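You operate a simulated robot arm through the tools that you are given. There is no shell and no other tool. Be economical: measure what you need, move in short steps, check, and stop when the job is done.

Carry out the task below with a simulated robot arm. There is one attempt and no reset: what you move stays moved.

JOB
Put the small tin marked "primer" from the top of the short workbench on the yellow wiper.

The check looks at the end state, three seconds after you hand in, the way a careful person would. Anything else that was tipped, shoved, dropped, spilled or broken makes it a failure.

ROBOT AND FRAMES
A 7-joint arm with a two-finger parallel gripper on a trunk, on a base that drives. Base frame: it is fixed to the floor where the robot stands at the start and does not move with it; the origin is under the middle of the robot, x ahead of it, y to its left, z up. Lengths are in cm, angles in degrees, forces in N, time in s.
With the tool pointing down near the work surface it reaches from about 48 to 92 cm from the robot's upright axis, wherever it stands. Its first joint turns from -115.0 to 115.0 degrees. Payload 3.91 kg.
The TCP is the grasp point between the finger pads, 3 cm short of the fingertips. In the tool frame z runs along the fingers and y along their closing line. The gripper opens to 11 cm. The fingers are 2 cm wide and 1 cm thick; the gripper's body (4.8 by 11.2 cm) begins 5.5 cm behind the TCP.
Orientation is that of the tool frame in the base frame, as a unit quaternion [x, y, z, w]. With the fingers straight down and closing along the base's y, the tool's x points along the base's -x, its y along +y and its z along -z.

CONTROLS
- The arm moves only by the tool apply_moves. Its argument "steps" is text: rows parted by semicolons, each of 7 numbers parted by spaces: the shift along the tool's x, y, z in cm, then the turn, a rotation vector about the tool's x, y, z in degrees, then the gripper command, from -1 (fully open) to 1 (shut), values between in proportion. In form: tx ty tz ax ay az claw; .... A call has 1 to 20 rows; each row shifts and turns the commanded pose from where the row before left it, along the tool's axes as they then stand. Each row takes 0.2 s and may step no farther than 5 cm and 8.6 degrees from the row before; otherwise, or with a gripper value out of range, the whole call is refused. Where a pose cannot be reached the arm comes as near as it can. A force on the tool above 40 N (or 10 N above the force at the start of the call, whichever is more), or a blocked arm, ends the call early, and 0.2 s more pass. Each finger travels about 15.3 cm/s and halts on what it meets, pressing with about 23 N; the grip force reading is that of the motor and also rises with nothing between the fingers. The clock runs only during rows and for 0.2 s after the last one: add rows that do not move to give the fingers time. It gives the time, the measured TCP pose, the force on the tool (base axes), the opening and the grip force at its end, in the units of the frame above (readings bear some noise).
- Cameras (640 x 400 px; columns grow to the right, rows downward): "scene" is now at [22.28, 16.59, 136.31]; the picture's right is [-0.44, -0.90, 0.00], its down [-0.52, 0.26, -0.82] and it looks along [0.73, -0.36, -0.58] (base axes); focal length 269 px, centre (320, 200). "wrist" rides on the gripper at [-3.6, 0, -5.7] in the tool frame; the picture's right is [0.00, -1.00, 0.00], its down [0.97, 0.00, -0.24] and it looks along [0.24, 0.00, 0.97] (tool axes); focal length 218 px, centre (320, 200). There is no depth. A picture from a camera that has moved, and an enlarged one, comes with that camera's place and axes in the base frame and with its lens.
- get_image(camera): a new picture of that camera. It takes no simulated time.
- move_column(by): slides the trunk up (or, below 0, down) by that many cm; the arm and the scene camera ride with it, the base frame stays. It gives what a move gives, with no picture.
- roll_base(legs): drives the robot by 1 to 6 legs, each [ahead, left, turn to the left] in cm, cm and degrees, along the robot's own axes; the way and the turn of a leg run together, so that a leg with both is an arc; at most 150 cm and 180 degrees a leg. The arm and the cameras ride along, it lands a little off, and it stops where it bumps. It gives what a move gives.
- turn_head(pan, tilt): turns the head with the scene camera to pan (to the left, within 80 degrees either way) and tilt (down, from -29 to 69), counted from straight ahead of the robot. It gives what a move gives.
- zoom(camera, box): a new picture of the part [left, top, right, bottom] of that camera's present view, enlarged. It takes no simulated time.
- close_job(): hands the job in; it is judged then, once.

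Go step by step. Nothing tells you exact positions but the pictures and the camera data: compare them with the known pose of the tool, close in by small moves and look again before you grip or let go. The budget is 120 turns and 82 pictures, counting those below and the enlarged ones. Unless the task says otherwise, let go and move clear before handing in, and close with one line.

The tools are called after "Request:" as a command line: name --argument value ..., lists and objects as JSON in quotes. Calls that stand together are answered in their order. apply_moves: Moves the arm, as the interface text tells. Its arguments: {"type":"object","properties":{"steps":{"type":"string"}},"required":["steps"]} The other tools are called the same way: move_column (by) slides the trunk up or down; roll_base (legs) drives the base; turn_head (pan, tilt) turns the head that bears the scene camera; get_image (camera) takes a picture; zoom (camera, box) takes an enlarged picture of a part of a camera's view; close_job () hands the job in.

At the start:

```text
time: 0.0
position: [53.93, -13.47, 120.18]
tcp_rot: [0.0, 1.0, 0.0, 0.0]
contact_force: [-0.2, -0.8, 0.1]
finger_gap: 11.03
finger_force: 0.0
trunk travel left (down, up): [-70.0, 29.0]
robot x, y, heading: [-0.26, 0.17, -0.1]
head pan, tilt: [-26.3, 35.3]
```

scene: 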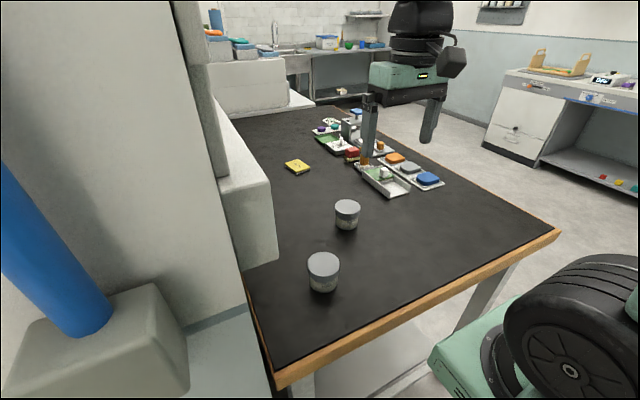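
wrist: 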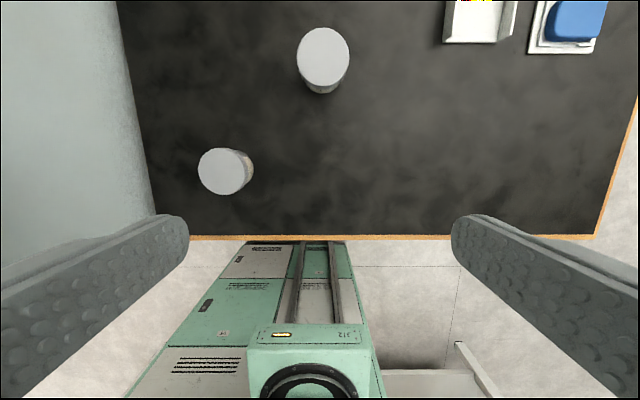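

I see two small grey tins on a black workbench and a yellow item farther along it. I'll enlarge the picture to read the tins' labels and identify the wiper.

Request:
zoom --camera "scene" --box '[270, 180, 400, 300]'

Request:
zoom --camera "scene" --box '[270, 90, 460, 210]'

Request:
zoom --camera "scene" --box '[480, 30, 640, 200]'

```text
3.33 times, centred on (335, 240) of scene
camera zoom: at [22.28, 16.59, 136.31], right [-0.44, -0.9, 0.0], down [-0.52, 0.26, -0.82], along [0.73, -0.36, -0.58], focal length 896 px, centre (270, 67)
```

zoom: 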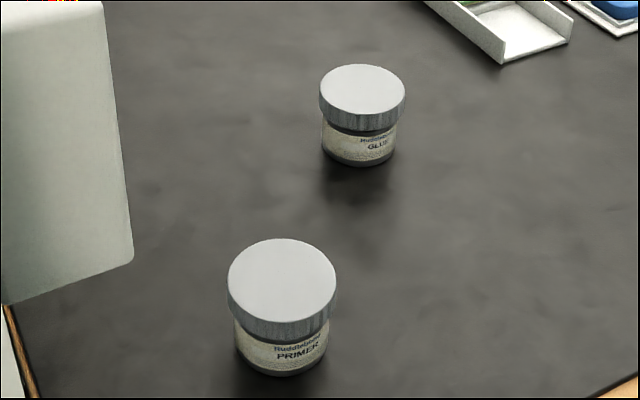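

```text
3.33 times, centred on (365, 150) of scene
camera zoom: at [22.28, 16.59, 136.31], right [-0.44, -0.9, 0.0], down [-0.52, 0.26, -0.82], along [0.73, -0.36, -0.58], focal length 896 px, centre (170, 367)
```

zoom: 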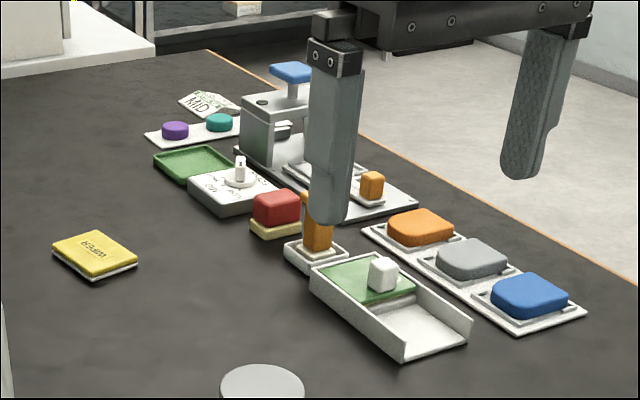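

```text
2.35 times, centred on (560, 115) of scene
camera zoom: at [22.28, 16.59, 136.31], right [-0.44, -0.9, 0.0], down [-0.52, 0.26, -0.82], along [0.73, -0.36, -0.58], focal length 633 px, centre (-245, 400)
```

zoom: 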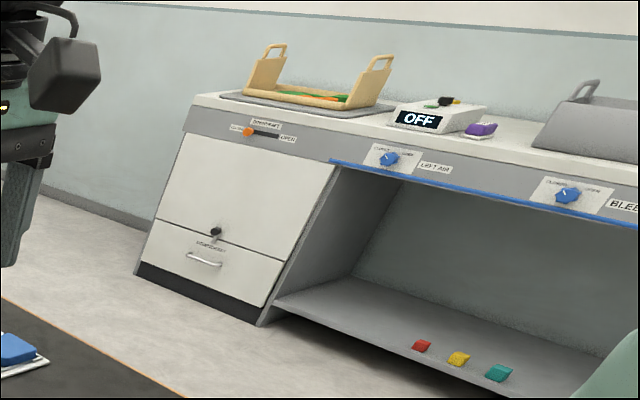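

The near tin reads PRIMER and the far one GLUE, and the yellow item reads WIPER. I'll look around to be sure which bench is the "short" one and whether there are other wipers or tins.

Request:
turn_head --pan -75 --tilt 25

Request:
get_image --camera "scene"

Request:
turn_head --pan 20 --tilt 20

Request:
get_image --camera "scene"

Request:
turn_head --pan 78 --tilt 25

Request:
get_image --camera "scene"

```text
time: 1.2
position: [54.0, -13.34, 120.05]
tcp_rot: [0.0, 1.0, 0.0, 0.0]
contact_force: [-0.1, -0.3, 0.5]
finger_gap: 10.98
finger_force: 0.1
trunk travel left (down, up): [-70.0, 29.0]
robot x, y, heading: [-0.0, -0.36, 0.1]
head pan, tilt: [-75.0, 25.0]
```

```text
76 pictures are left
camera scene: at [16.8, 11.59, 137.93], right [-0.97, -0.26, 0.0], down [-0.11, 0.41, -0.91], along [0.24, -0.88, -0.42], focal length 269 px, centre (320, 200)
```

scene: 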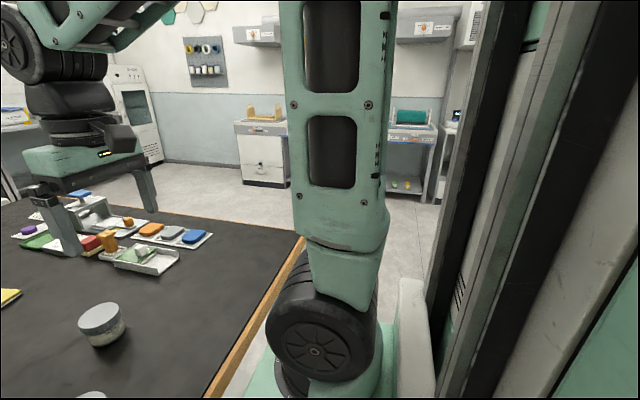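

```text
time: 2.9
position: [53.87, -13.52, 119.99]
tcp_rot: [0.0, 1.0, 0.0, 0.0]
contact_force: [-0.7, -0.3, 0.0]
finger_gap: 11.02
finger_force: 0.1
trunk travel left (down, up): [-70.0, 29.0]
robot x, y, heading: [0.05, -0.17, -0.1]
head pan, tilt: [20.0, 20.0]
```

```text
75 pictures are left
camera scene: at [23.16, 23.67, 138.74], right [0.34, -0.94, 0.0], down [-0.32, -0.12, -0.94], along [0.88, 0.32, -0.34], focal length 269 px, centre (320, 200)
```

scene: 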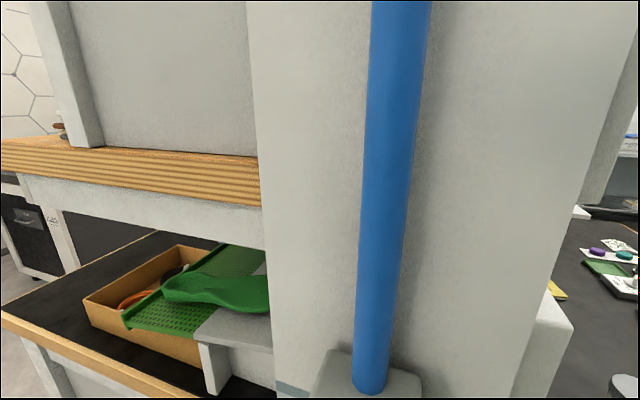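

```text
time: 4.2
position: [53.89, -13.46, 120.1]
tcp_rot: [-0.001, 1.0, 0.0, 0.0]
contact_force: [-1.3, -0.3, 0.1]
finger_gap: 11.02
finger_force: 0.0
trunk travel left (down, up): [-70.0, 29.0]
robot x, y, heading: [0.09, -0.12, 0.0]
head pan, tilt: [78.0, 25.0]
```

```text
74 pictures are left
camera scene: at [16.33, 29.5, 137.94], right [0.98, -0.21, 0.0], down [-0.09, -0.41, -0.91], along [0.19, 0.89, -0.42], focal length 269 px, centre (320, 200)
```

scene: 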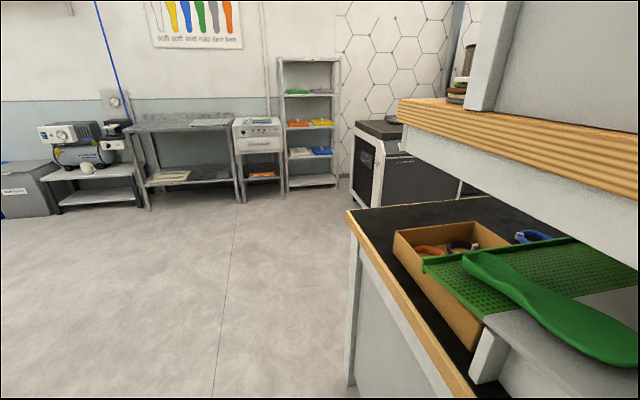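

The surroundings show no other obvious tins or wipers, apart from something at the left shelf. I'll take one close look there, then turn the head back to the bench.

Request:
zoom --camera "scene" --box '[380, 20, 640, 182]'

Request:
turn_head --pan -30 --tilt 45

Request:
get_image --camera "scene"

```text
2.46 times, centred on (510, 101) of scene
camera zoom: at [16.33, 29.5, 137.94], right [0.98, -0.21, 0.0], down [-0.09, -0.41, -0.91], along [0.19, 0.89, -0.42], focal length 662 px, centre (-148, 444)
```

zoom: 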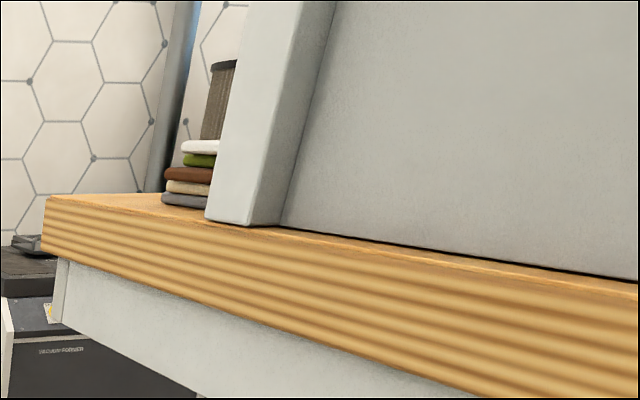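

```text
time: 6.0
position: [53.86, -13.49, 120.08]
tcp_rot: [0.0, 1.0, 0.0, 0.0]
contact_force: [0.0, -0.2, 0.4]
finger_gap: 11.03
finger_force: 0.1
trunk travel left (down, up): [-70.0, 29.0]
robot x, y, heading: [-0.09, 0.11, -0.0]
head pan, tilt: [-30.0, 45.0]
```

```text
72 pictures are left
camera scene: at [21.45, 16.42, 134.88], right [-0.5, -0.87, 0.0], down [-0.61, 0.35, -0.71], along [0.61, -0.35, -0.71], focal length 269 px, centre (320, 200)
```

scene: 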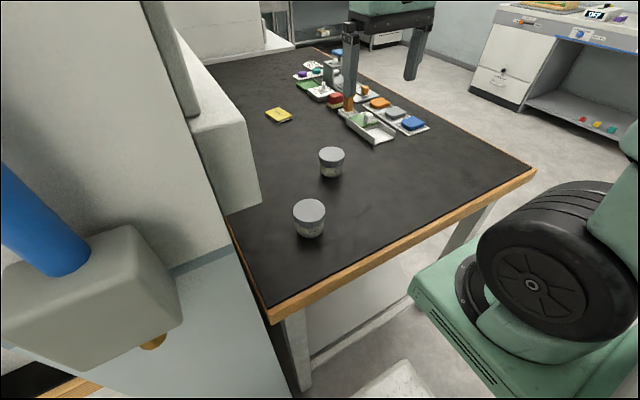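

Measurements put the primer tin at about (54, 0), 5.3 cm high and 6 cm across, the glue at about (68, -14) and the wiper at about (101, -14). The wiper is out of reach from here, so I'll check the space in front of the base before driving.

Request:
turn_head --pan -35 --tilt 69

Request:
get_image --camera "scene"

Request:
turn_head --pan 5 --tilt 65

Request:
get_image --camera "scene"

```text
time: 6.9
position: [53.87, -13.58, 120.05]
tcp_rot: [0.0, 1.0, 0.0, 0.0]
contact_force: [0.4, 0.3, 0.7]
finger_gap: 10.99
finger_force: 0.0
trunk travel left (down, up): [-70.0, 29.0]
robot x, y, heading: [-0.28, -0.04, 0.1]
head pan, tilt: [-35.0, 68.8]
```

```text
71 pictures are left
camera scene: at [18.99, 17.28, 132.0], right [-0.57, -0.82, 0.0], down [-0.76, 0.53, -0.36], along [0.3, -0.21, -0.93], focal length 269 px, centre (320, 200)
```

scene: 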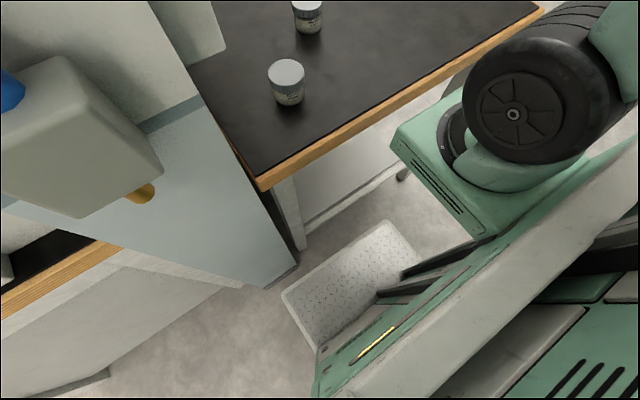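

```text
time: 8.0
position: [53.84, -13.5, 120.0]
tcp_rot: [0.001, 1.0, 0.0, 0.0]
contact_force: [-0.4, -0.3, 0.2]
finger_gap: 11.01
finger_force: 0.1
trunk travel left (down, up): [-70.0, 29.0]
robot x, y, heading: [-0.02, 0.36, 0.0]
head pan, tilt: [5.0, 65.0]
```

```text
70 pictures are left
camera scene: at [20.45, 21.01, 132.37], right [0.09, -1.0, 0.0], down [-0.9, -0.08, -0.42], along [0.42, 0.04, -0.91], focal length 269 px, centre (320, 200)
```

scene: 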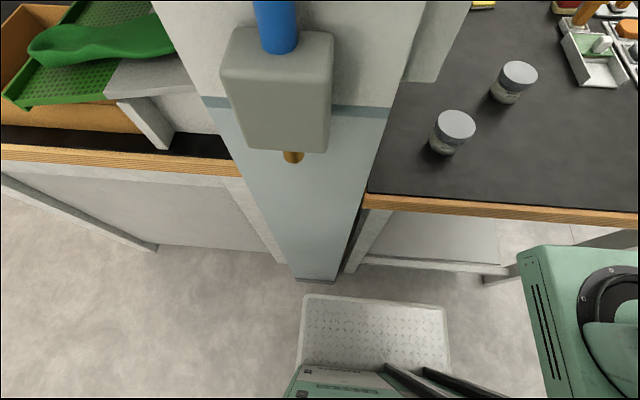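

The tin stands close to a grey box that overhangs the bench on its left. Before descending I'll look closely at how much room the gripper has there.

Request:
turn_head --pan -25 --tilt 30

Request:
get_image --camera "scene"

Request:
zoom --camera "wrist" --box '[0, 0, 400, 250]'

```text
time: 9.0
position: [53.9, -13.58, 120.05]
tcp_rot: [0.001, 1.0, 0.001, 0.0]
contact_force: [0.0, 0.4, 0.4]
finger_gap: 11.0
finger_force: 0.0
trunk travel left (down, up): [-70.0, 29.0]
robot x, y, heading: [0.18, -0.12, -0.2]
head pan, tilt: [-25.0, 30.0]
```

```text
69 pictures are left
camera scene: at [22.6, 16.67, 137.13], right [-0.42, -0.91, 0.0], down [-0.45, 0.21, -0.87], along [0.78, -0.37, -0.5], focal length 269 px, centre (320, 200)
```

scene: 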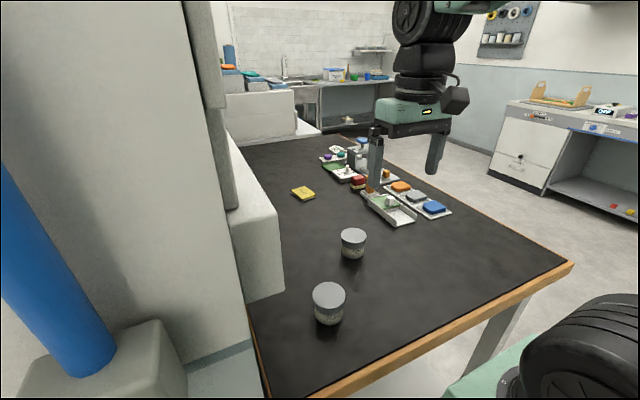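

```text
1.60 times, centred on (200, 125) of wrist
camera zoom: at [57.58, -13.44, 125.62], right [0.0, -1.0, 0.0], down [-0.97, 0.0, 0.24], along [-0.24, 0.0, -0.97], focal length 349 px, centre (512, 320)
```

zoom: 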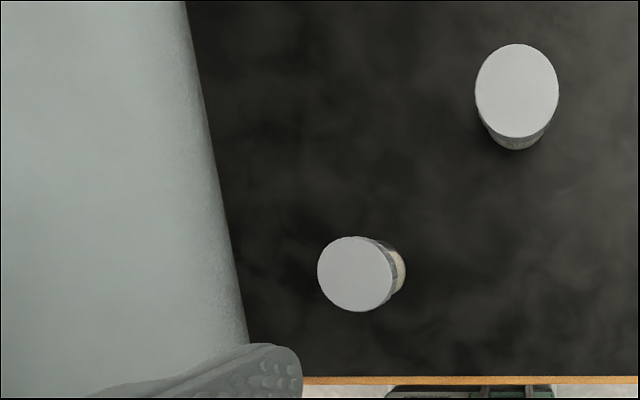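

The box's right face is at about y = 7–9, x above roughly 52 and z about 98–115, so it is very near the tin. I'll turn the gripper 90° so it closes along base x and its narrow side faces the box, then look again from above.

Request:
apply_moves --steps "0 0 0 0 0 8.2 -1;0 0 0 0 0 8.2 -1;0 0 0 0 0 8.2 -1;0 0 0 0 0 8.2 -1;0 0 0 0 0 8.2 -1;0 0 0 0 0 8.2 -1;0 0 0 0 0 8.2 -1;0 0 0 0 0 8.2 -1;0 0 0 0 0 8.2 -1;0 0 0 0 0 8.2 -1;0 0 0 0 0 8 -1;0 0 0 0 0 0 -1"

Request:
get_image --camera "wrist"

Request:
get_image --camera "scene"

```text
time: 11.6
position: [53.85, -13.57, 120.06]
tcp_rot: [0.708, 0.707, 0.001, 0.0]
contact_force: [-0.1, 0.6, -0.4]
finger_gap: 10.99
finger_force: 0.0
trunk travel left (down, up): [-70.0, 29.0]
robot x, y, heading: [-0.23, 0.07, -0.2]
head pan, tilt: [-25.0, 30.0]
```

```text
67 pictures are left
camera wrist: at [53.95, -17.03, 125.64], right [-1.0, 0.0, 0.0], down [0.0, 0.97, 0.24], along [0.0, 0.24, -0.97], focal length 218 px, centre (320, 200)
```

wrist: 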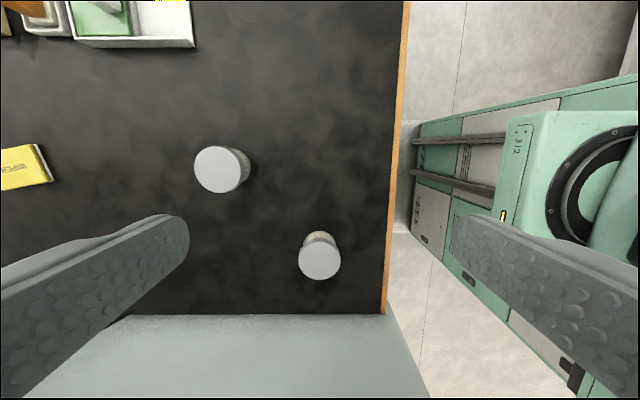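

```text
66 pictures are left
camera scene: at [22.6, 16.66, 137.14], right [-0.42, -0.91, 0.0], down [-0.45, 0.21, -0.87], along [0.78, -0.37, -0.5], focal length 269 px, centre (320, 200)
```

scene: 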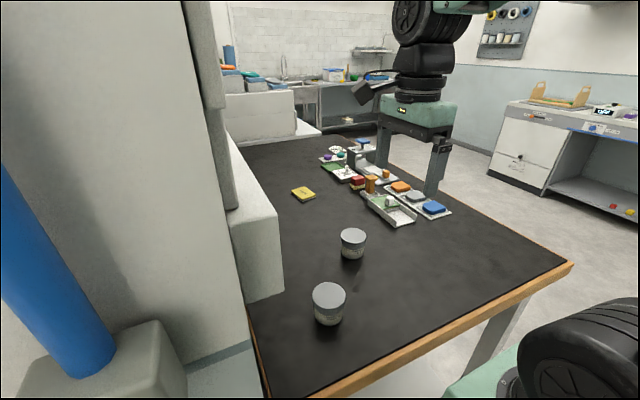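

Triangulating from three views puts the overhanging box's underside at about z = 114 and its right face at about y = 11.7, so there is room after all, and the lump on the wrist is better kept away from it. I'll turn the gripper back and move above the primer tin.

Request:
apply_moves --steps "0 0 0 0 0 -8.2 -1;0 0 0 0 0 -8.2 -1;0 0 0 0 0 -8.2 -1;0 0 0 0 0 -8.2 -1;0 0 0 0 0 -8.2 -1;0 0 0 0 0 -8.2 -1;0 0 0 0 0 -8.2 -1;0 0 0 0 0 -8.2 -1;0 0 0 0 0 -8.2 -1;0 0 0 0 0 -8.2 -1;0 0 0 0 0 -8 -1;0 4.45 0 0 0 0 -1;0 4.45 0 0 0 0 -1;0 4.45 0 0 0 0 -1;0 0 4 0 0 0 -1;0 0 4 0 0 0 -1;0 0 0 0 0 0 -1"

Request:
get_image --camera "wrist"

Request:
get_image --camera "scene"

```text
time: 15.2
position: [54.06, -0.25, 112.35]
tcp_rot: [0.0, 1.0, 0.0, 0.0]
contact_force: [-0.1, 1.3, -0.4]
finger_gap: 11.0
finger_force: 0.0
trunk travel left (down, up): [-70.0, 29.0]
robot x, y, heading: [0.12, 0.11, -0.1]
head pan, tilt: [-25.0, 30.0]
```

```text
65 pictures are left
camera wrist: at [57.7, -0.12, 117.85], right [0.0, -1.0, 0.0], down [-0.97, 0.0, 0.24], along [-0.24, 0.0, -0.97], focal length 218 px, centre (320, 200)
```

wrist: 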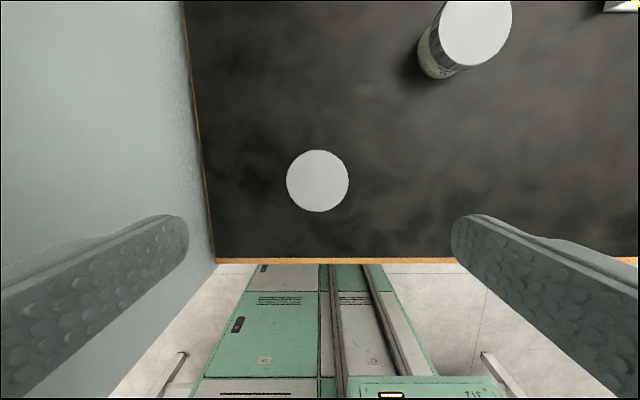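

```text
64 pictures are left
camera scene: at [22.59, 16.66, 137.14], right [-0.42, -0.91, 0.0], down [-0.45, 0.21, -0.87], along [0.78, -0.37, -0.5], focal length 269 px, centre (320, 200)
```

scene: 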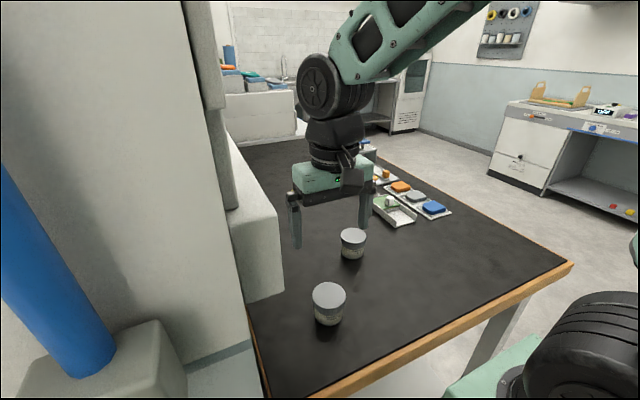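

The tin is centred at about (54.15, 0.1), clear of the pillar on both sides. I'll go down around it.

Request:
apply_moves --steps "-0.1 0.3 4.5 0 0 0 -1;0 0 4.5 0 0 0 -1;0 0 4.5 0 0 0 -1;0 0 4.5 0 0 0 -1;0 0 0 0 0 0 -1;0 0 0 0 0 0 -1"

Request:
get_image --camera "wrist"

Request:
get_image --camera "scene"

```text
time: 16.6
position: [54.05, 0.45, 94.06]
tcp_rot: [0.0, 1.0, 0.0, -0.001]
contact_force: [-0.7, -0.9, -0.9]
finger_gap: 11.0
finger_force: 0.1
trunk travel left (down, up): [-70.0, 29.0]
robot x, y, heading: [-0.05, -0.17, -0.1]
head pan, tilt: [-25.0, 30.0]
```

```text
63 pictures are left
camera wrist: at [57.76, 0.63, 99.58], right [0.0, -1.0, 0.0], down [-0.97, 0.0, 0.24], along [-0.24, 0.0, -0.97], focal length 218 px, centre (320, 200)
```

wrist: 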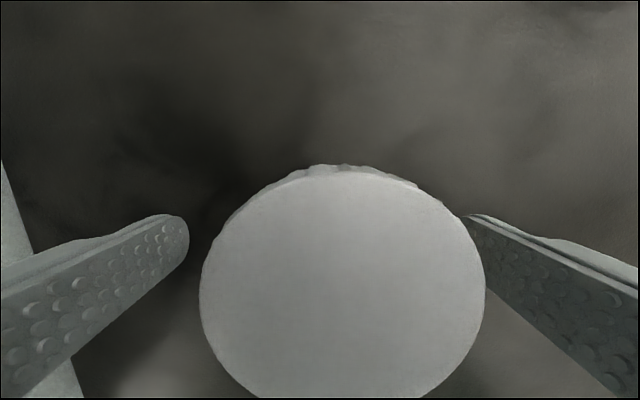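

```text
62 pictures are left
camera scene: at [22.6, 16.66, 137.14], right [-0.42, -0.91, 0.0], down [-0.45, 0.21, -0.87], along [0.78, -0.37, -0.5], focal length 269 px, centre (320, 200)
```

scene: 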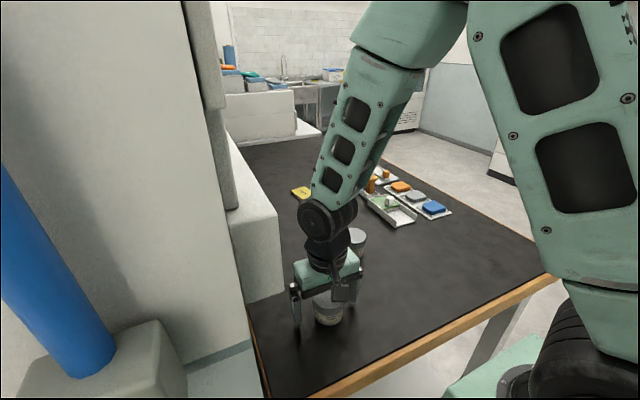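

The tin sits about 0.4 cm to the right of the finger midline and slightly ahead. I'll correct that and close.

Request:
apply_moves --steps "-0.3 -0.4 0 0 0 0 -1;0 0 0 0 0 0 -0.5;0 0 0 0 0 0 -0.1;0 0 0 0 0 0 0.2;0 0 0 0 0 0 0.6;0 0 0 0 0 0 1;0 0 0 0 0 0 1;0 0 0 0 0 0 1"

Request:
get_image --camera "wrist"

```text
time: 18.4
position: [54.45, -0.14, 94.08]
tcp_rot: [0.0, 1.0, 0.0, 0.001]
contact_force: [0.6, -0.8, 2.7]
finger_gap: 6.32
finger_force: 23.1
trunk travel left (down, up): [-70.0, 29.0]
robot x, y, heading: [-0.34, -0.35, -0.0]
head pan, tilt: [-25.0, 30.0]
```

```text
61 pictures are left
camera wrist: at [58.11, -0.02, 99.63], right [0.0, -1.0, 0.0], down [-0.97, 0.0, 0.24], along [-0.24, 0.0, -0.97], focal length 218 px, centre (320, 200)
```

wrist: 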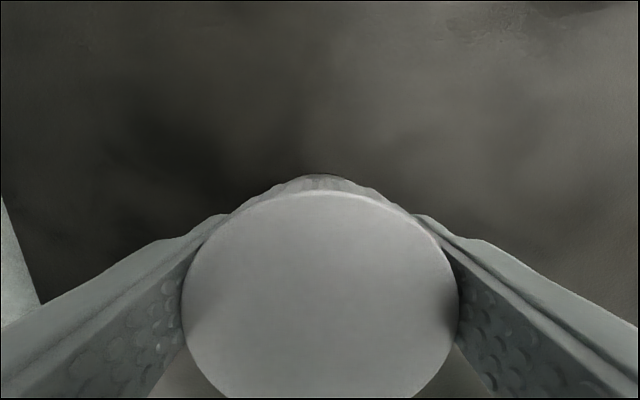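

The tin is held by its lid (gap 6.3). I'll lift it straight up and check the hold and the route to the bench's right side.

Request:
apply_moves --steps "0 0 -1 0 0 0 1;0 0 -3 0 0 0 1;0 0 -4 0 0 0 1;0 0 -4 0 0 0 1;0 0 -4 0 0 0 1;0 -4 -3 0 0 0 1;0 -4 -3 0 0 0 1;0 -4 -3 0 0 0 1;0 0 -3 0 0 0 1;0 0 0 0 0 0 1"

Request:
get_image --camera "scene"

Request:
turn_head --pan -80 --tilt 30

Request:
get_image --camera "scene"

```text
time: 20.6
position: [54.48, -12.26, 121.97]
tcp_rot: [0.0, 1.0, 0.0, 0.0]
contact_force: [0.5, -0.5, -0.7]
finger_gap: 0.0
finger_force: 23.2
trunk travel left (down, up): [-70.0, 29.0]
robot x, y, heading: [0.0, 0.36, 0.2]
head pan, tilt: [-25.0, 30.0]
```

```text
60 pictures are left
camera scene: at [22.61, 16.66, 137.14], right [-0.42, -0.91, 0.0], down [-0.45, 0.21, -0.87], along [0.78, -0.37, -0.5], focal length 269 px, centre (320, 200)
```

scene: 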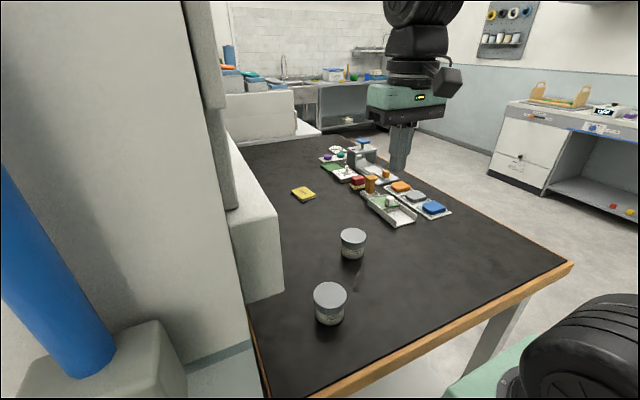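

```text
time: 21.8
position: [54.33, -12.19, 121.85]
tcp_rot: [0.0, 1.0, 0.0, 0.001]
contact_force: [-0.1, 0.3, 0.3]
finger_gap: 0.0
finger_force: 23.1
trunk travel left (down, up): [-70.0, 29.0]
robot x, y, heading: [0.14, 0.31, 0.1]
head pan, tilt: [-80.0, 30.0]
```

```text
59 pictures are left
camera scene: at [15.98, 11.58, 137.14], right [-0.98, -0.17, 0.0], down [-0.09, 0.49, -0.87], along [0.15, -0.85, -0.5], focal length 269 px, centre (320, 200)
```

scene: 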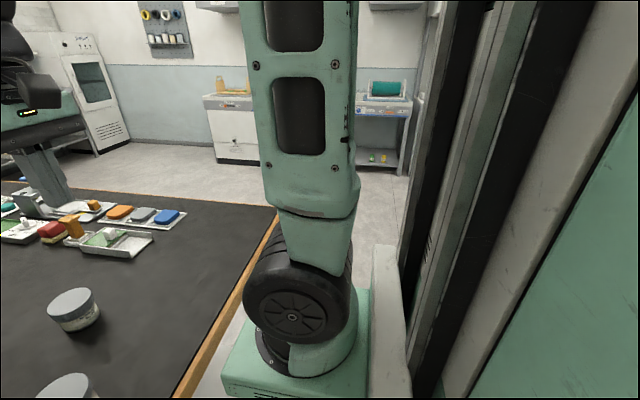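

The fingers closed to 0, so the tin slipped out early in the lift. It is still standing upright at almost the same spot. I'll return above it and re-measure.

Request:
turn_head --pan -25 --tilt 40

Request:
apply_moves --steps "0 4 0 0 0 0 -1;0 4 0 0 0 0 -1;0 4.3 0 0 0 0 -1;0 0 5 0 0 0 -1;0 0 5 0 0 0 -1;0 0 0 0 0 0 -1;0 0 0 0 0 0 -1"

Request:
get_image --camera "wrist"

Request:
zoom --camera "scene" --box '[250, 180, 410, 280]'

```text
time: 23.1
position: [54.4, -12.17, 122.01]
tcp_rot: [0.0, 1.0, -0.001, 0.0]
contact_force: [0.9, 0.2, -0.5]
finger_gap: 0.0
finger_force: 23.0
trunk travel left (down, up): [-70.0, 29.0]
robot x, y, heading: [-0.11, 0.15, -0.1]
head pan, tilt: [-25.0, 40.0]
```

```text
time: 24.6
position: [54.1, 0.03, 111.97]
tcp_rot: [0.0, 1.0, 0.0, 0.0]
contact_force: [0.4, -0.7, 1.1]
finger_gap: 11.01
finger_force: 0.0
trunk travel left (down, up): [-70.0, 29.0]
robot x, y, heading: [-0.06, 0.03, -0.1]
head pan, tilt: [-25.0, 40.0]
```

```text
58 pictures are left
camera wrist: at [57.88, 0.15, 117.49], right [0.0, -1.0, 0.0], down [-0.97, 0.0, 0.24], along [-0.24, 0.0, -0.97], focal length 218 px, centre (320, 200)
```

wrist: 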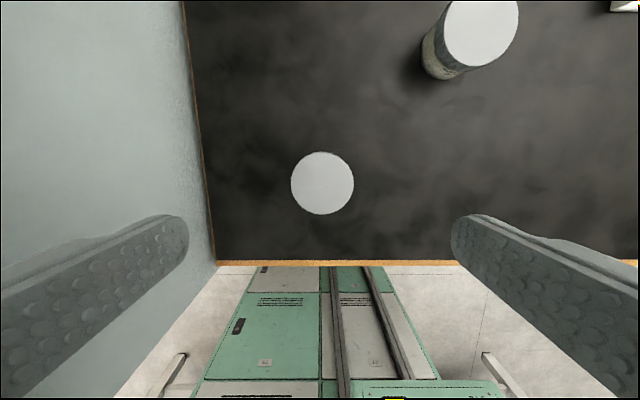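

```text
4.00 times, centred on (330, 230) of scene
camera zoom: at [22.11, 16.89, 135.6], right [-0.42, -0.91, 0.0], down [-0.58, 0.27, -0.77], along [0.69, -0.32, -0.64], focal length 1076 px, centre (280, 80)
```

zoom: 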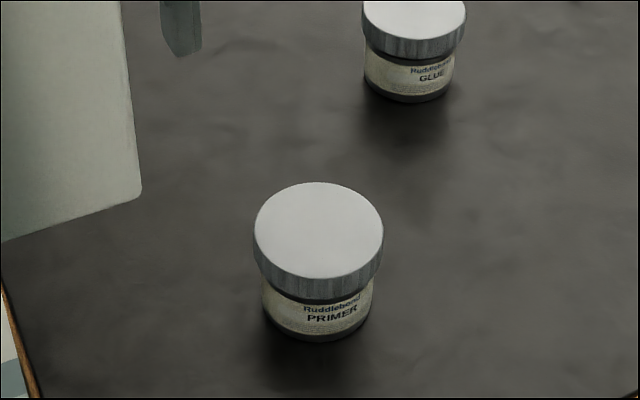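

The tin stands at about (54.15, 0), upright. This time I'll grip a little lower, centred better, and lift slowly.

Request:
apply_moves --steps "0.15 0 4.5 0 0 0 -1;0 0 4.5 0 0 0 -1;0 0 4.5 0 0 0 -1;0 0 4 0 0 0 -1;0 0 1.1 0 0 0 -1;0 0 0 0 0 0 -1;0 0 0 0 0 0 -0.4;0 0 0 0 0 0 0;0 0 0 0 0 0 0.5;0 0 0 0 0 0 1;0 0 0 0 0 0 1;0 0 0 0 0 0 1;0 0 0 0 0 0 1"

Request:
zoom --camera "scene" --box '[250, 170, 410, 270]'

```text
time: 27.4
position: [54.18, 0.02, 93.38]
tcp_rot: [0.0, 1.0, 0.001, 0.0]
contact_force: [0.6, 0.4, 0.3]
finger_gap: 6.33
finger_force: 22.9
trunk travel left (down, up): [-70.0, 29.0]
robot x, y, heading: [-0.02, 0.12, 0.1]
head pan, tilt: [-25.0, 40.0]
```

```text
4.00 times, centred on (330, 220) of scene
camera zoom: at [22.12, 16.89, 135.6], right [-0.42, -0.91, 0.0], down [-0.58, 0.27, -0.77], along [0.69, -0.32, -0.64], focal length 1076 px, centre (280, 120)
```

zoom: 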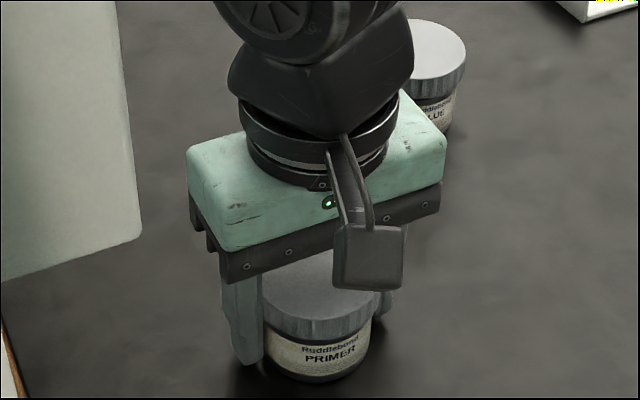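

The grip is set with the fingers reaching low on the tin. Now a slow 3 cm lift.

Request:
apply_moves --steps "0 0 -0.1 0 0 0 1;0 0 -0.2 0 0 0 1;0 0 -0.3 0 0 0 1;0 0 -0.4 0 0 0 1;0 0 -0.5 0 0 0 1;0 0 -0.5 0 0 0 1;0 0 -0.5 0 0 0 1;0 0 -0.3 0 0 0 1;0 0 -0.1 0 0 0 1;0 0 0 0 0 0 1"

Request:
zoom --camera "scene" --box '[250, 170, 410, 270]'

Request:
get_image --camera "wrist"

```text
time: 29.6
position: [54.02, 0.13, 96.39]
tcp_rot: [0.0, 1.0, 0.0, -0.001]
contact_force: [0.1, 0.2, -1.1]
finger_gap: 6.32
finger_force: 23.3
trunk travel left (down, up): [-70.0, 29.0]
robot x, y, heading: [-0.23, -0.06, -0.2]
head pan, tilt: [-25.0, 40.0]
```

```text
4.00 times, centred on (330, 220) of scene
camera zoom: at [22.12, 16.89, 135.6], right [-0.42, -0.91, 0.0], down [-0.58, 0.27, -0.77], along [0.69, -0.32, -0.64], focal length 1076 px, centre (280, 120)
```

zoom: 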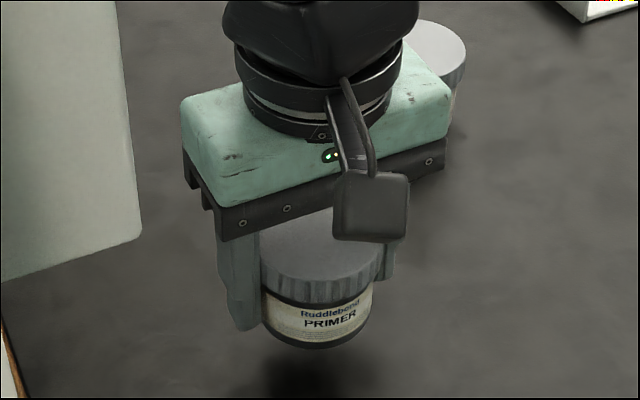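

```text
54 pictures are left
camera wrist: at [57.83, 0.18, 101.95], right [0.0, -1.0, 0.0], down [-0.97, 0.0, 0.24], along [-0.24, 0.0, -0.97], focal length 218 px, centre (320, 200)
```

wrist: 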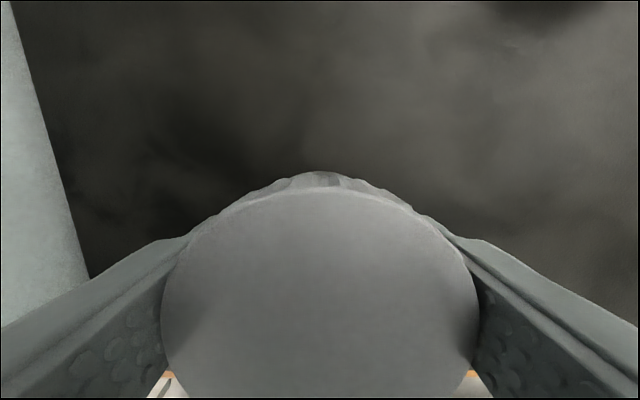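

The tin is up and held upright. I'll raise it further, gently, and check for creep.

Request:
apply_moves --steps "0 0 -0.3 0 0 0 1;0 0 -0.7 0 0 0 1;0 0 -1 0 0 0 1;0 0 -1 0 0 0 1;0 0 -1 0 0 0 1;0 0 -1 0 0 0 1;0 0 -1 0 0 0 1;0 0 -1 0 0 0 1;0 0 -1 0 0 0 1;0 0 -1 0 0 0 1;0 0 -1 0 0 0 1;0 0 -1 0 0 0 1;0 0 -1 0 0 0 1;0 0 -1 0 0 0 1;0 0 -1 0 0 0 1;0 0 -0.7 0 0 0 1;0 0 -0.3 0 0 0 1;0 0 0 0 0 0 1"

Request:
get_image --camera "wrist"

```text
time: 33.5
position: [54.06, 0.12, 111.43]
tcp_rot: [0.0, 1.0, 0.0, 0.0]
contact_force: [0.5, 0.7, -1.9]
finger_gap: 6.35
finger_force: 22.7
trunk travel left (down, up): [-70.0, 29.0]
robot x, y, heading: [-0.17, -0.01, -0.2]
head pan, tilt: [-25.0, 40.0]
```

```text
53 pictures are left
camera wrist: at [57.77, 0.2, 116.98], right [0.0, -1.0, 0.0], down [-0.97, 0.0, 0.24], along [-0.24, 0.0, -0.97], focal length 218 px, centre (320, 200)
```

wrist: 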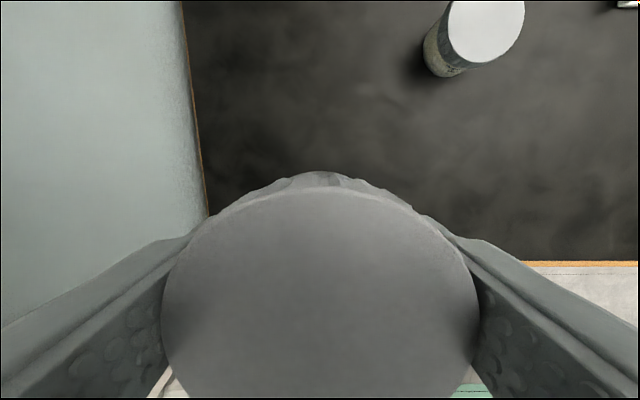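

No creep: the lid sits exactly as before. I'll lower the tin close to the bench top and test how the hold takes a short sideways drive, so any slip would be harmless.

Request:
apply_moves --steps "0 0 1 0 0 0 1;0 0 2 0 0 0 1;0 0 2 0 0 0 1;0 0 2 0 0 0 1;0 0 2 0 0 0 1;0 0 2 0 0 0 1;0 0 2 0 0 0 1;0 0 1 0 0 0 1;0 0 0 0 0 0 1"

Request:
roll_base --legs '[[0, -10, 0]]'

Request:
get_image --camera "wrist"

Request:
get_image --camera "scene"

```text
time: 35.5
position: [54.01, 0.02, 97.2]
tcp_rot: [0.0, 1.0, 0.0, 0.0]
contact_force: [-0.2, -0.8, -1.3]
finger_gap: 6.36
finger_force: 22.8
trunk travel left (down, up): [-70.0, 29.0]
robot x, y, heading: [-0.0, 0.35, -0.2]
head pan, tilt: [-25.0, 40.0]
```

```text
time: 36.6
position: [54.11, -10.21, 97.29]
tcp_rot: [0.0, 1.0, 0.0, 0.0]
contact_force: [0.7, 0.7, -1.3]
finger_gap: 6.33
finger_force: 22.9
trunk travel left (down, up): [-70.0, 29.0]
robot x, y, heading: [0.02, -10.15, -0.0]
head pan, tilt: [-25.0, 40.0]
```

```text
52 pictures are left
camera wrist: at [57.77, -10.1, 102.75], right [0.0, -1.0, 0.0], down [-0.97, 0.0, 0.24], along [-0.24, 0.0, -0.97], focal length 218 px, centre (320, 200)
```

wrist: 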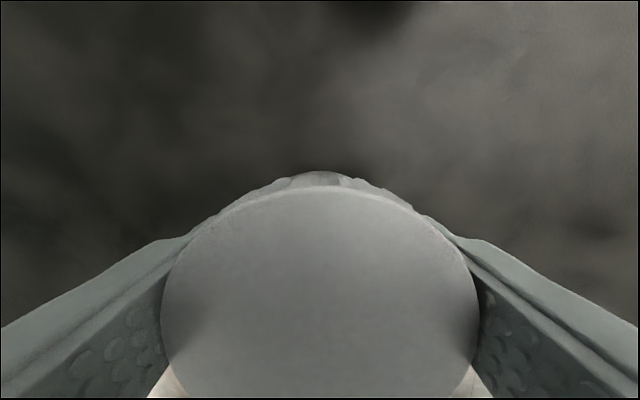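

```text
51 pictures are left
camera scene: at [22.12, 6.71, 135.6], right [-0.42, -0.91, 0.0], down [-0.58, 0.27, -0.77], along [0.69, -0.32, -0.64], focal length 269 px, centre (320, 200)
```

scene: 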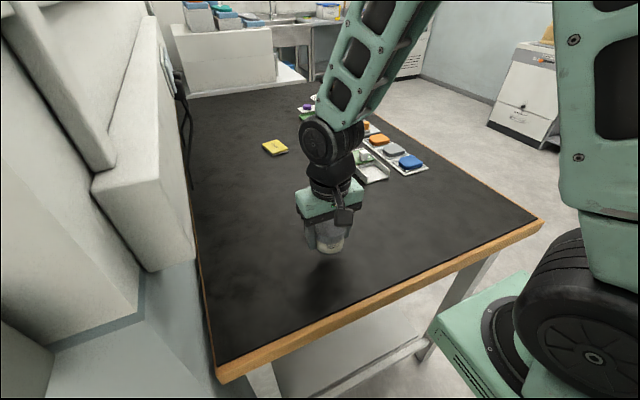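

The hold stays firm while driving. I'll raise the tin to about z = 118 gently and strafe right along the bench front, then look.

Request:
apply_moves --steps "0 0 -0.5 0 0 0 1;0 0 -1 0 0 0 1;0 0 -1.5 0 0 0 1;0 0 -2 0 0 0 1;0 0 -2 0 0 0 1;0 0 -2 0 0 0 1;0 0 -2 0 0 0 1;0 0 -2 0 0 0 1;0 0 -2 0 0 0 1;0 0 -2 0 0 0 1;0 0 -2 0 0 0 1;0 0 -1 0 0 0 1;0 0 -0.5 0 0 0 1;0 0 0 0 0 0 1"

Request:
roll_base --legs '[[0, -40, 0]]'

Request:
turn_head --pan -65 --tilt 25

Request:
get_image --camera "scene"

Request:
get_image --camera "wrist"

```text
time: 39.6
position: [54.22, -10.34, 117.63]
tcp_rot: [-0.001, 1.0, 0.0, 0.0]
contact_force: [-0.2, -0.8, -1.5]
finger_gap: 6.35
finger_force: 23.4
trunk travel left (down, up): [-70.0, 29.0]
robot x, y, heading: [-0.05, -10.29, 0.2]
head pan, tilt: [-25.0, 40.0]
```

```text
time: 42.1
position: [54.17, -50.3, 117.74]
tcp_rot: [-0.002, 1.0, 0.0, 0.001]
contact_force: [-0.1, 0.0, -1.1]
finger_gap: 6.35
finger_force: 22.7
trunk travel left (down, up): [-70.0, 29.0]
robot x, y, heading: [0.01, -50.48, -0.0]
head pan, tilt: [-25.0, 40.0]
```

```text
time: 43.2
position: [54.28, -50.47, 117.78]
tcp_rot: [-0.002, 1.0, 0.0, 0.0]
contact_force: [0.1, -0.2, -0.4]
finger_gap: 6.31
finger_force: 22.9
trunk travel left (down, up): [-70.0, 29.0]
robot x, y, heading: [0.32, -50.44, 0.3]
head pan, tilt: [-65.0, 25.0]
```

```text
50 pictures are left
camera scene: at [18.33, -38.29, 137.93], right [-0.9, -0.43, 0.0], down [-0.18, 0.38, -0.91], along [0.39, -0.82, -0.42], focal length 269 px, centre (320, 200)
```

scene: 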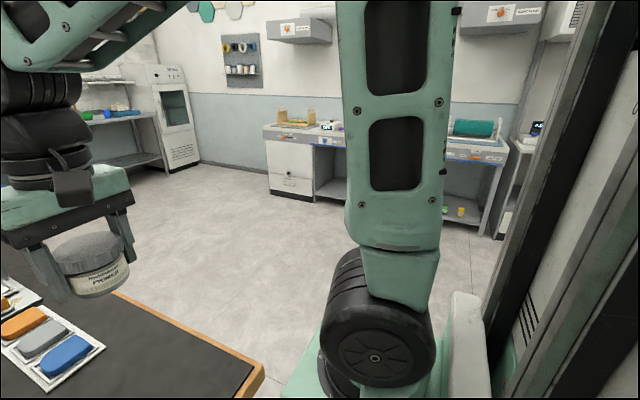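

```text
49 pictures are left
camera wrist: at [57.98, -50.38, 123.27], right [0.0, -1.0, 0.0], down [-0.97, 0.0, 0.24], along [-0.24, 0.0, -0.97], focal length 218 px, centre (320, 200)
```

wrist: 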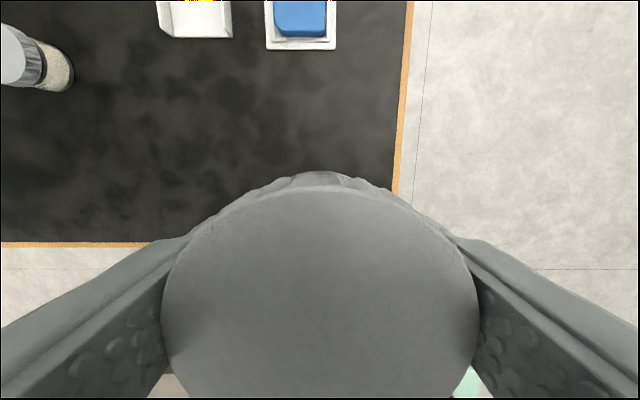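

The tin is steady, the bench's right edge is at y ≈ -62, and the floor ahead and to the right is clear. I'll drive right past the bench, forward alongside it, and turn left to face it.

Request:
roll_base --legs '[[0, -80, 0], [100, 0, 0]]'

Request:
roll_base --legs '[[0, 0, 90]]'

Request:
turn_head --pan -20 --tilt 35

Request:
get_image --camera "scene"

Request:
get_image --camera "wrist"

```text
time: 52.2
position: [154.29, -130.01, 117.63]
tcp_rot: [-0.001, 1.0, -0.001, 0.001]
contact_force: [1.0, 0.4, -1.2]
finger_gap: 6.35
finger_force: 23.3
trunk travel left (down, up): [-70.0, 29.0]
robot x, y, heading: [100.25, -129.76, -0.0]
head pan, tilt: [-65.0, 25.0]
```

```text
time: 56.5
position: [98.51, -75.8, 117.78]
tcp_rot: [0.716, -0.698, 0.0, -0.001]
contact_force: [-0.5, -0.1, -0.9]
finger_gap: 6.33
finger_force: 23.1
trunk travel left (down, up): [-70.0, 29.0]
robot x, y, heading: [100.42, -130.14, 91.6]
head pan, tilt: [-65.0, 25.0]
```

```text
time: 57.6
position: [98.77, -75.81, 117.66]
tcp_rot: [0.717, -0.697, 0.001, -0.001]
contact_force: [-0.3, 0.2, -2.5]
finger_gap: 6.32
finger_force: 22.6
trunk travel left (down, up): [-70.0, 29.0]
robot x, y, heading: [99.87, -130.3, 91.8]
head pan, tilt: [-20.0, 35.0]
```

```text
48 pictures are left
camera scene: at [82.17, -108.05, 136.36], right [0.95, -0.32, 0.0], down [-0.18, -0.54, -0.82], along [0.26, 0.78, -0.57], focal length 269 px, centre (320, 200)
```

scene: 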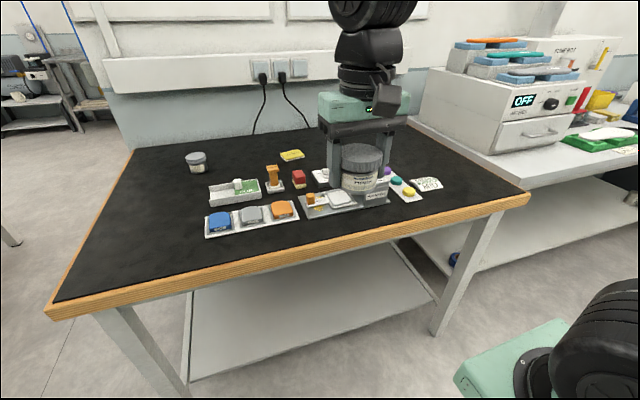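

```text
47 pictures are left
camera wrist: at [98.67, -72.16, 123.26], right [1.0, 0.03, 0.0], down [0.03, -0.97, 0.24], along [0.01, -0.24, -0.97], focal length 218 px, centre (320, 200)
```

wrist: 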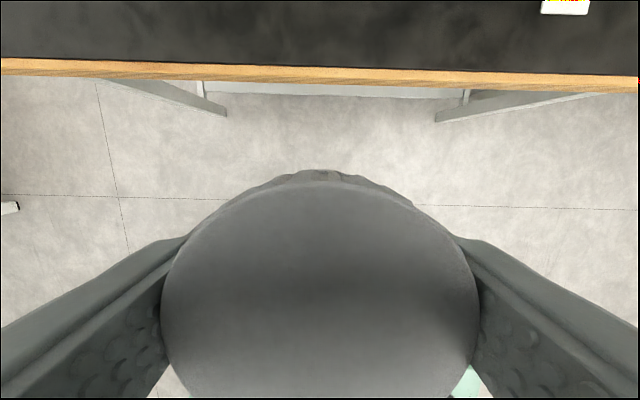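

The robot now faces the bench from its right side, and the wiper shows at about (102, -13). I'll straighten the heading and drive closer.

Request:
roll_base --legs '[[0, 0, -1.7], [27, -1.5, 0]]'

Request:
get_image --camera "wrist"

Request:
turn_head --pan -20 --tilt 45

Request:
get_image --camera "scene"

```text
time: 59.9
position: [101.68, -49.14, 117.78]
tcp_rot: [-0.707, 0.707, -0.001, 0.0]
contact_force: [-0.5, 0.3, -1.4]
finger_gap: 6.33
finger_force: 23.0
trunk travel left (down, up): [-70.0, 29.0]
robot x, y, heading: [101.41, -103.22, 89.9]
head pan, tilt: [-20.0, 35.0]
```

```text
46 pictures are left
camera wrist: at [101.79, -45.5, 123.26], right [1.0, 0.0, 0.0], down [0.0, -0.97, 0.24], along [0.0, -0.24, -0.97], focal length 218 px, centre (320, 200)
```

wrist: 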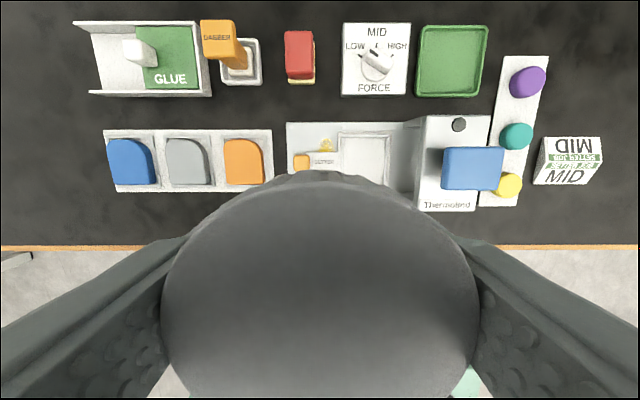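

```text
time: 60.6
position: [101.69, -49.23, 117.73]
tcp_rot: [-0.707, 0.707, -0.001, 0.001]
contact_force: [0.1, 0.0, -1.4]
finger_gap: 6.32
finger_force: 22.9
trunk travel left (down, up): [-70.0, 29.0]
robot x, y, heading: [101.77, -103.78, 89.9]
head pan, tilt: [-20.0, 45.0]
```

```text
45 pictures are left
camera scene: at [84.07, -81.53, 134.88], right [0.94, -0.34, 0.0], down [-0.24, -0.66, -0.71], along [0.24, 0.66, -0.71], focal length 269 px, centre (320, 200)
```

scene: 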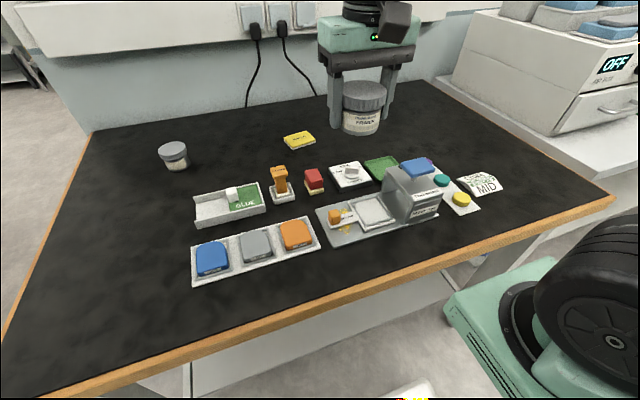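

Everything looks as before and the tin is level. I'll drive 4 cm closer and extend the arm high over the bench so the wrist camera sees the wiper.

Request:
roll_base --legs '[[4, 0, 0]]'

Request:
apply_moves --steps "-0.5 0 0 0 0 0 1;-1 0 0 0 0 0 1;-2 0 0 0 0 0 1;-2 0 0 0 0 0 1;-2 0 0 0 0 0 1;-2 0 0 0 0 0 1;-2 0 0 0 0 0 1;-2 0 0 0 0 0 1;-1 0 0 0 0 0 1;-0.5 0 0 0 0 0 1;0 0 0 0 0 0 1"

Request:
get_image --camera "wrist"

Request:
zoom --camera "scene" --box '[250, 60, 410, 160]'

```text
time: 61.5
position: [101.74, -45.09, 117.76]
tcp_rot: [0.707, -0.707, 0.001, -0.001]
contact_force: [-0.5, -0.2, -1.9]
finger_gap: 6.35
finger_force: 22.7
trunk travel left (down, up): [-70.0, 29.0]
robot x, y, heading: [101.94, -99.38, 90.2]
head pan, tilt: [-20.0, 45.0]
```

```text
time: 63.9
position: [101.54, -29.94, 117.65]
tcp_rot: [0.708, -0.706, 0.0, -0.001]
contact_force: [0.2, 0.3, -1.2]
finger_gap: 6.35
finger_force: 23.1
trunk travel left (down, up): [-70.0, 29.0]
robot x, y, heading: [101.77, -98.99, 89.9]
head pan, tilt: [-20.0, 45.0]
```

```text
44 pictures are left
camera wrist: at [101.74, -26.26, 123.2], right [1.0, 0.0, 0.0], down [0.0, -0.97, 0.24], along [0.0, -0.24, -0.97], focal length 218 px, centre (320, 200)
```

wrist: 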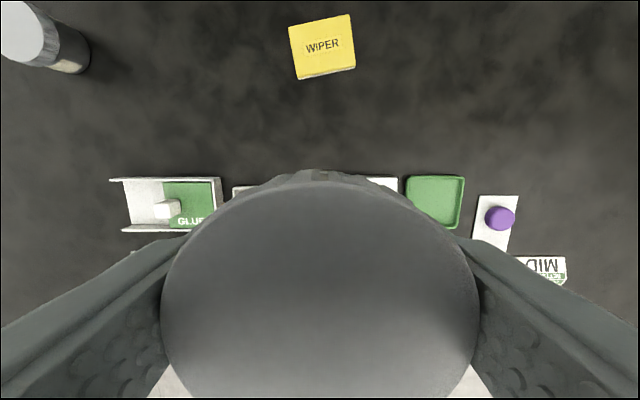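

```text
4.00 times, centred on (330, 110) of scene
camera zoom: at [84.06, -77.43, 134.88], right [0.94, -0.34, 0.0], down [-0.24, -0.66, -0.71], along [0.24, 0.66, -0.71], focal length 1076 px, centre (280, 560)
```

zoom: 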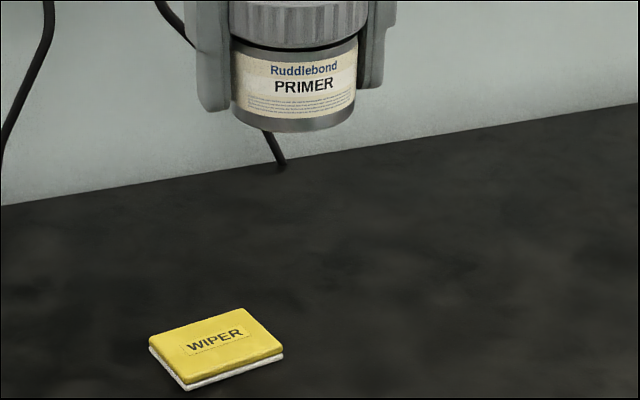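

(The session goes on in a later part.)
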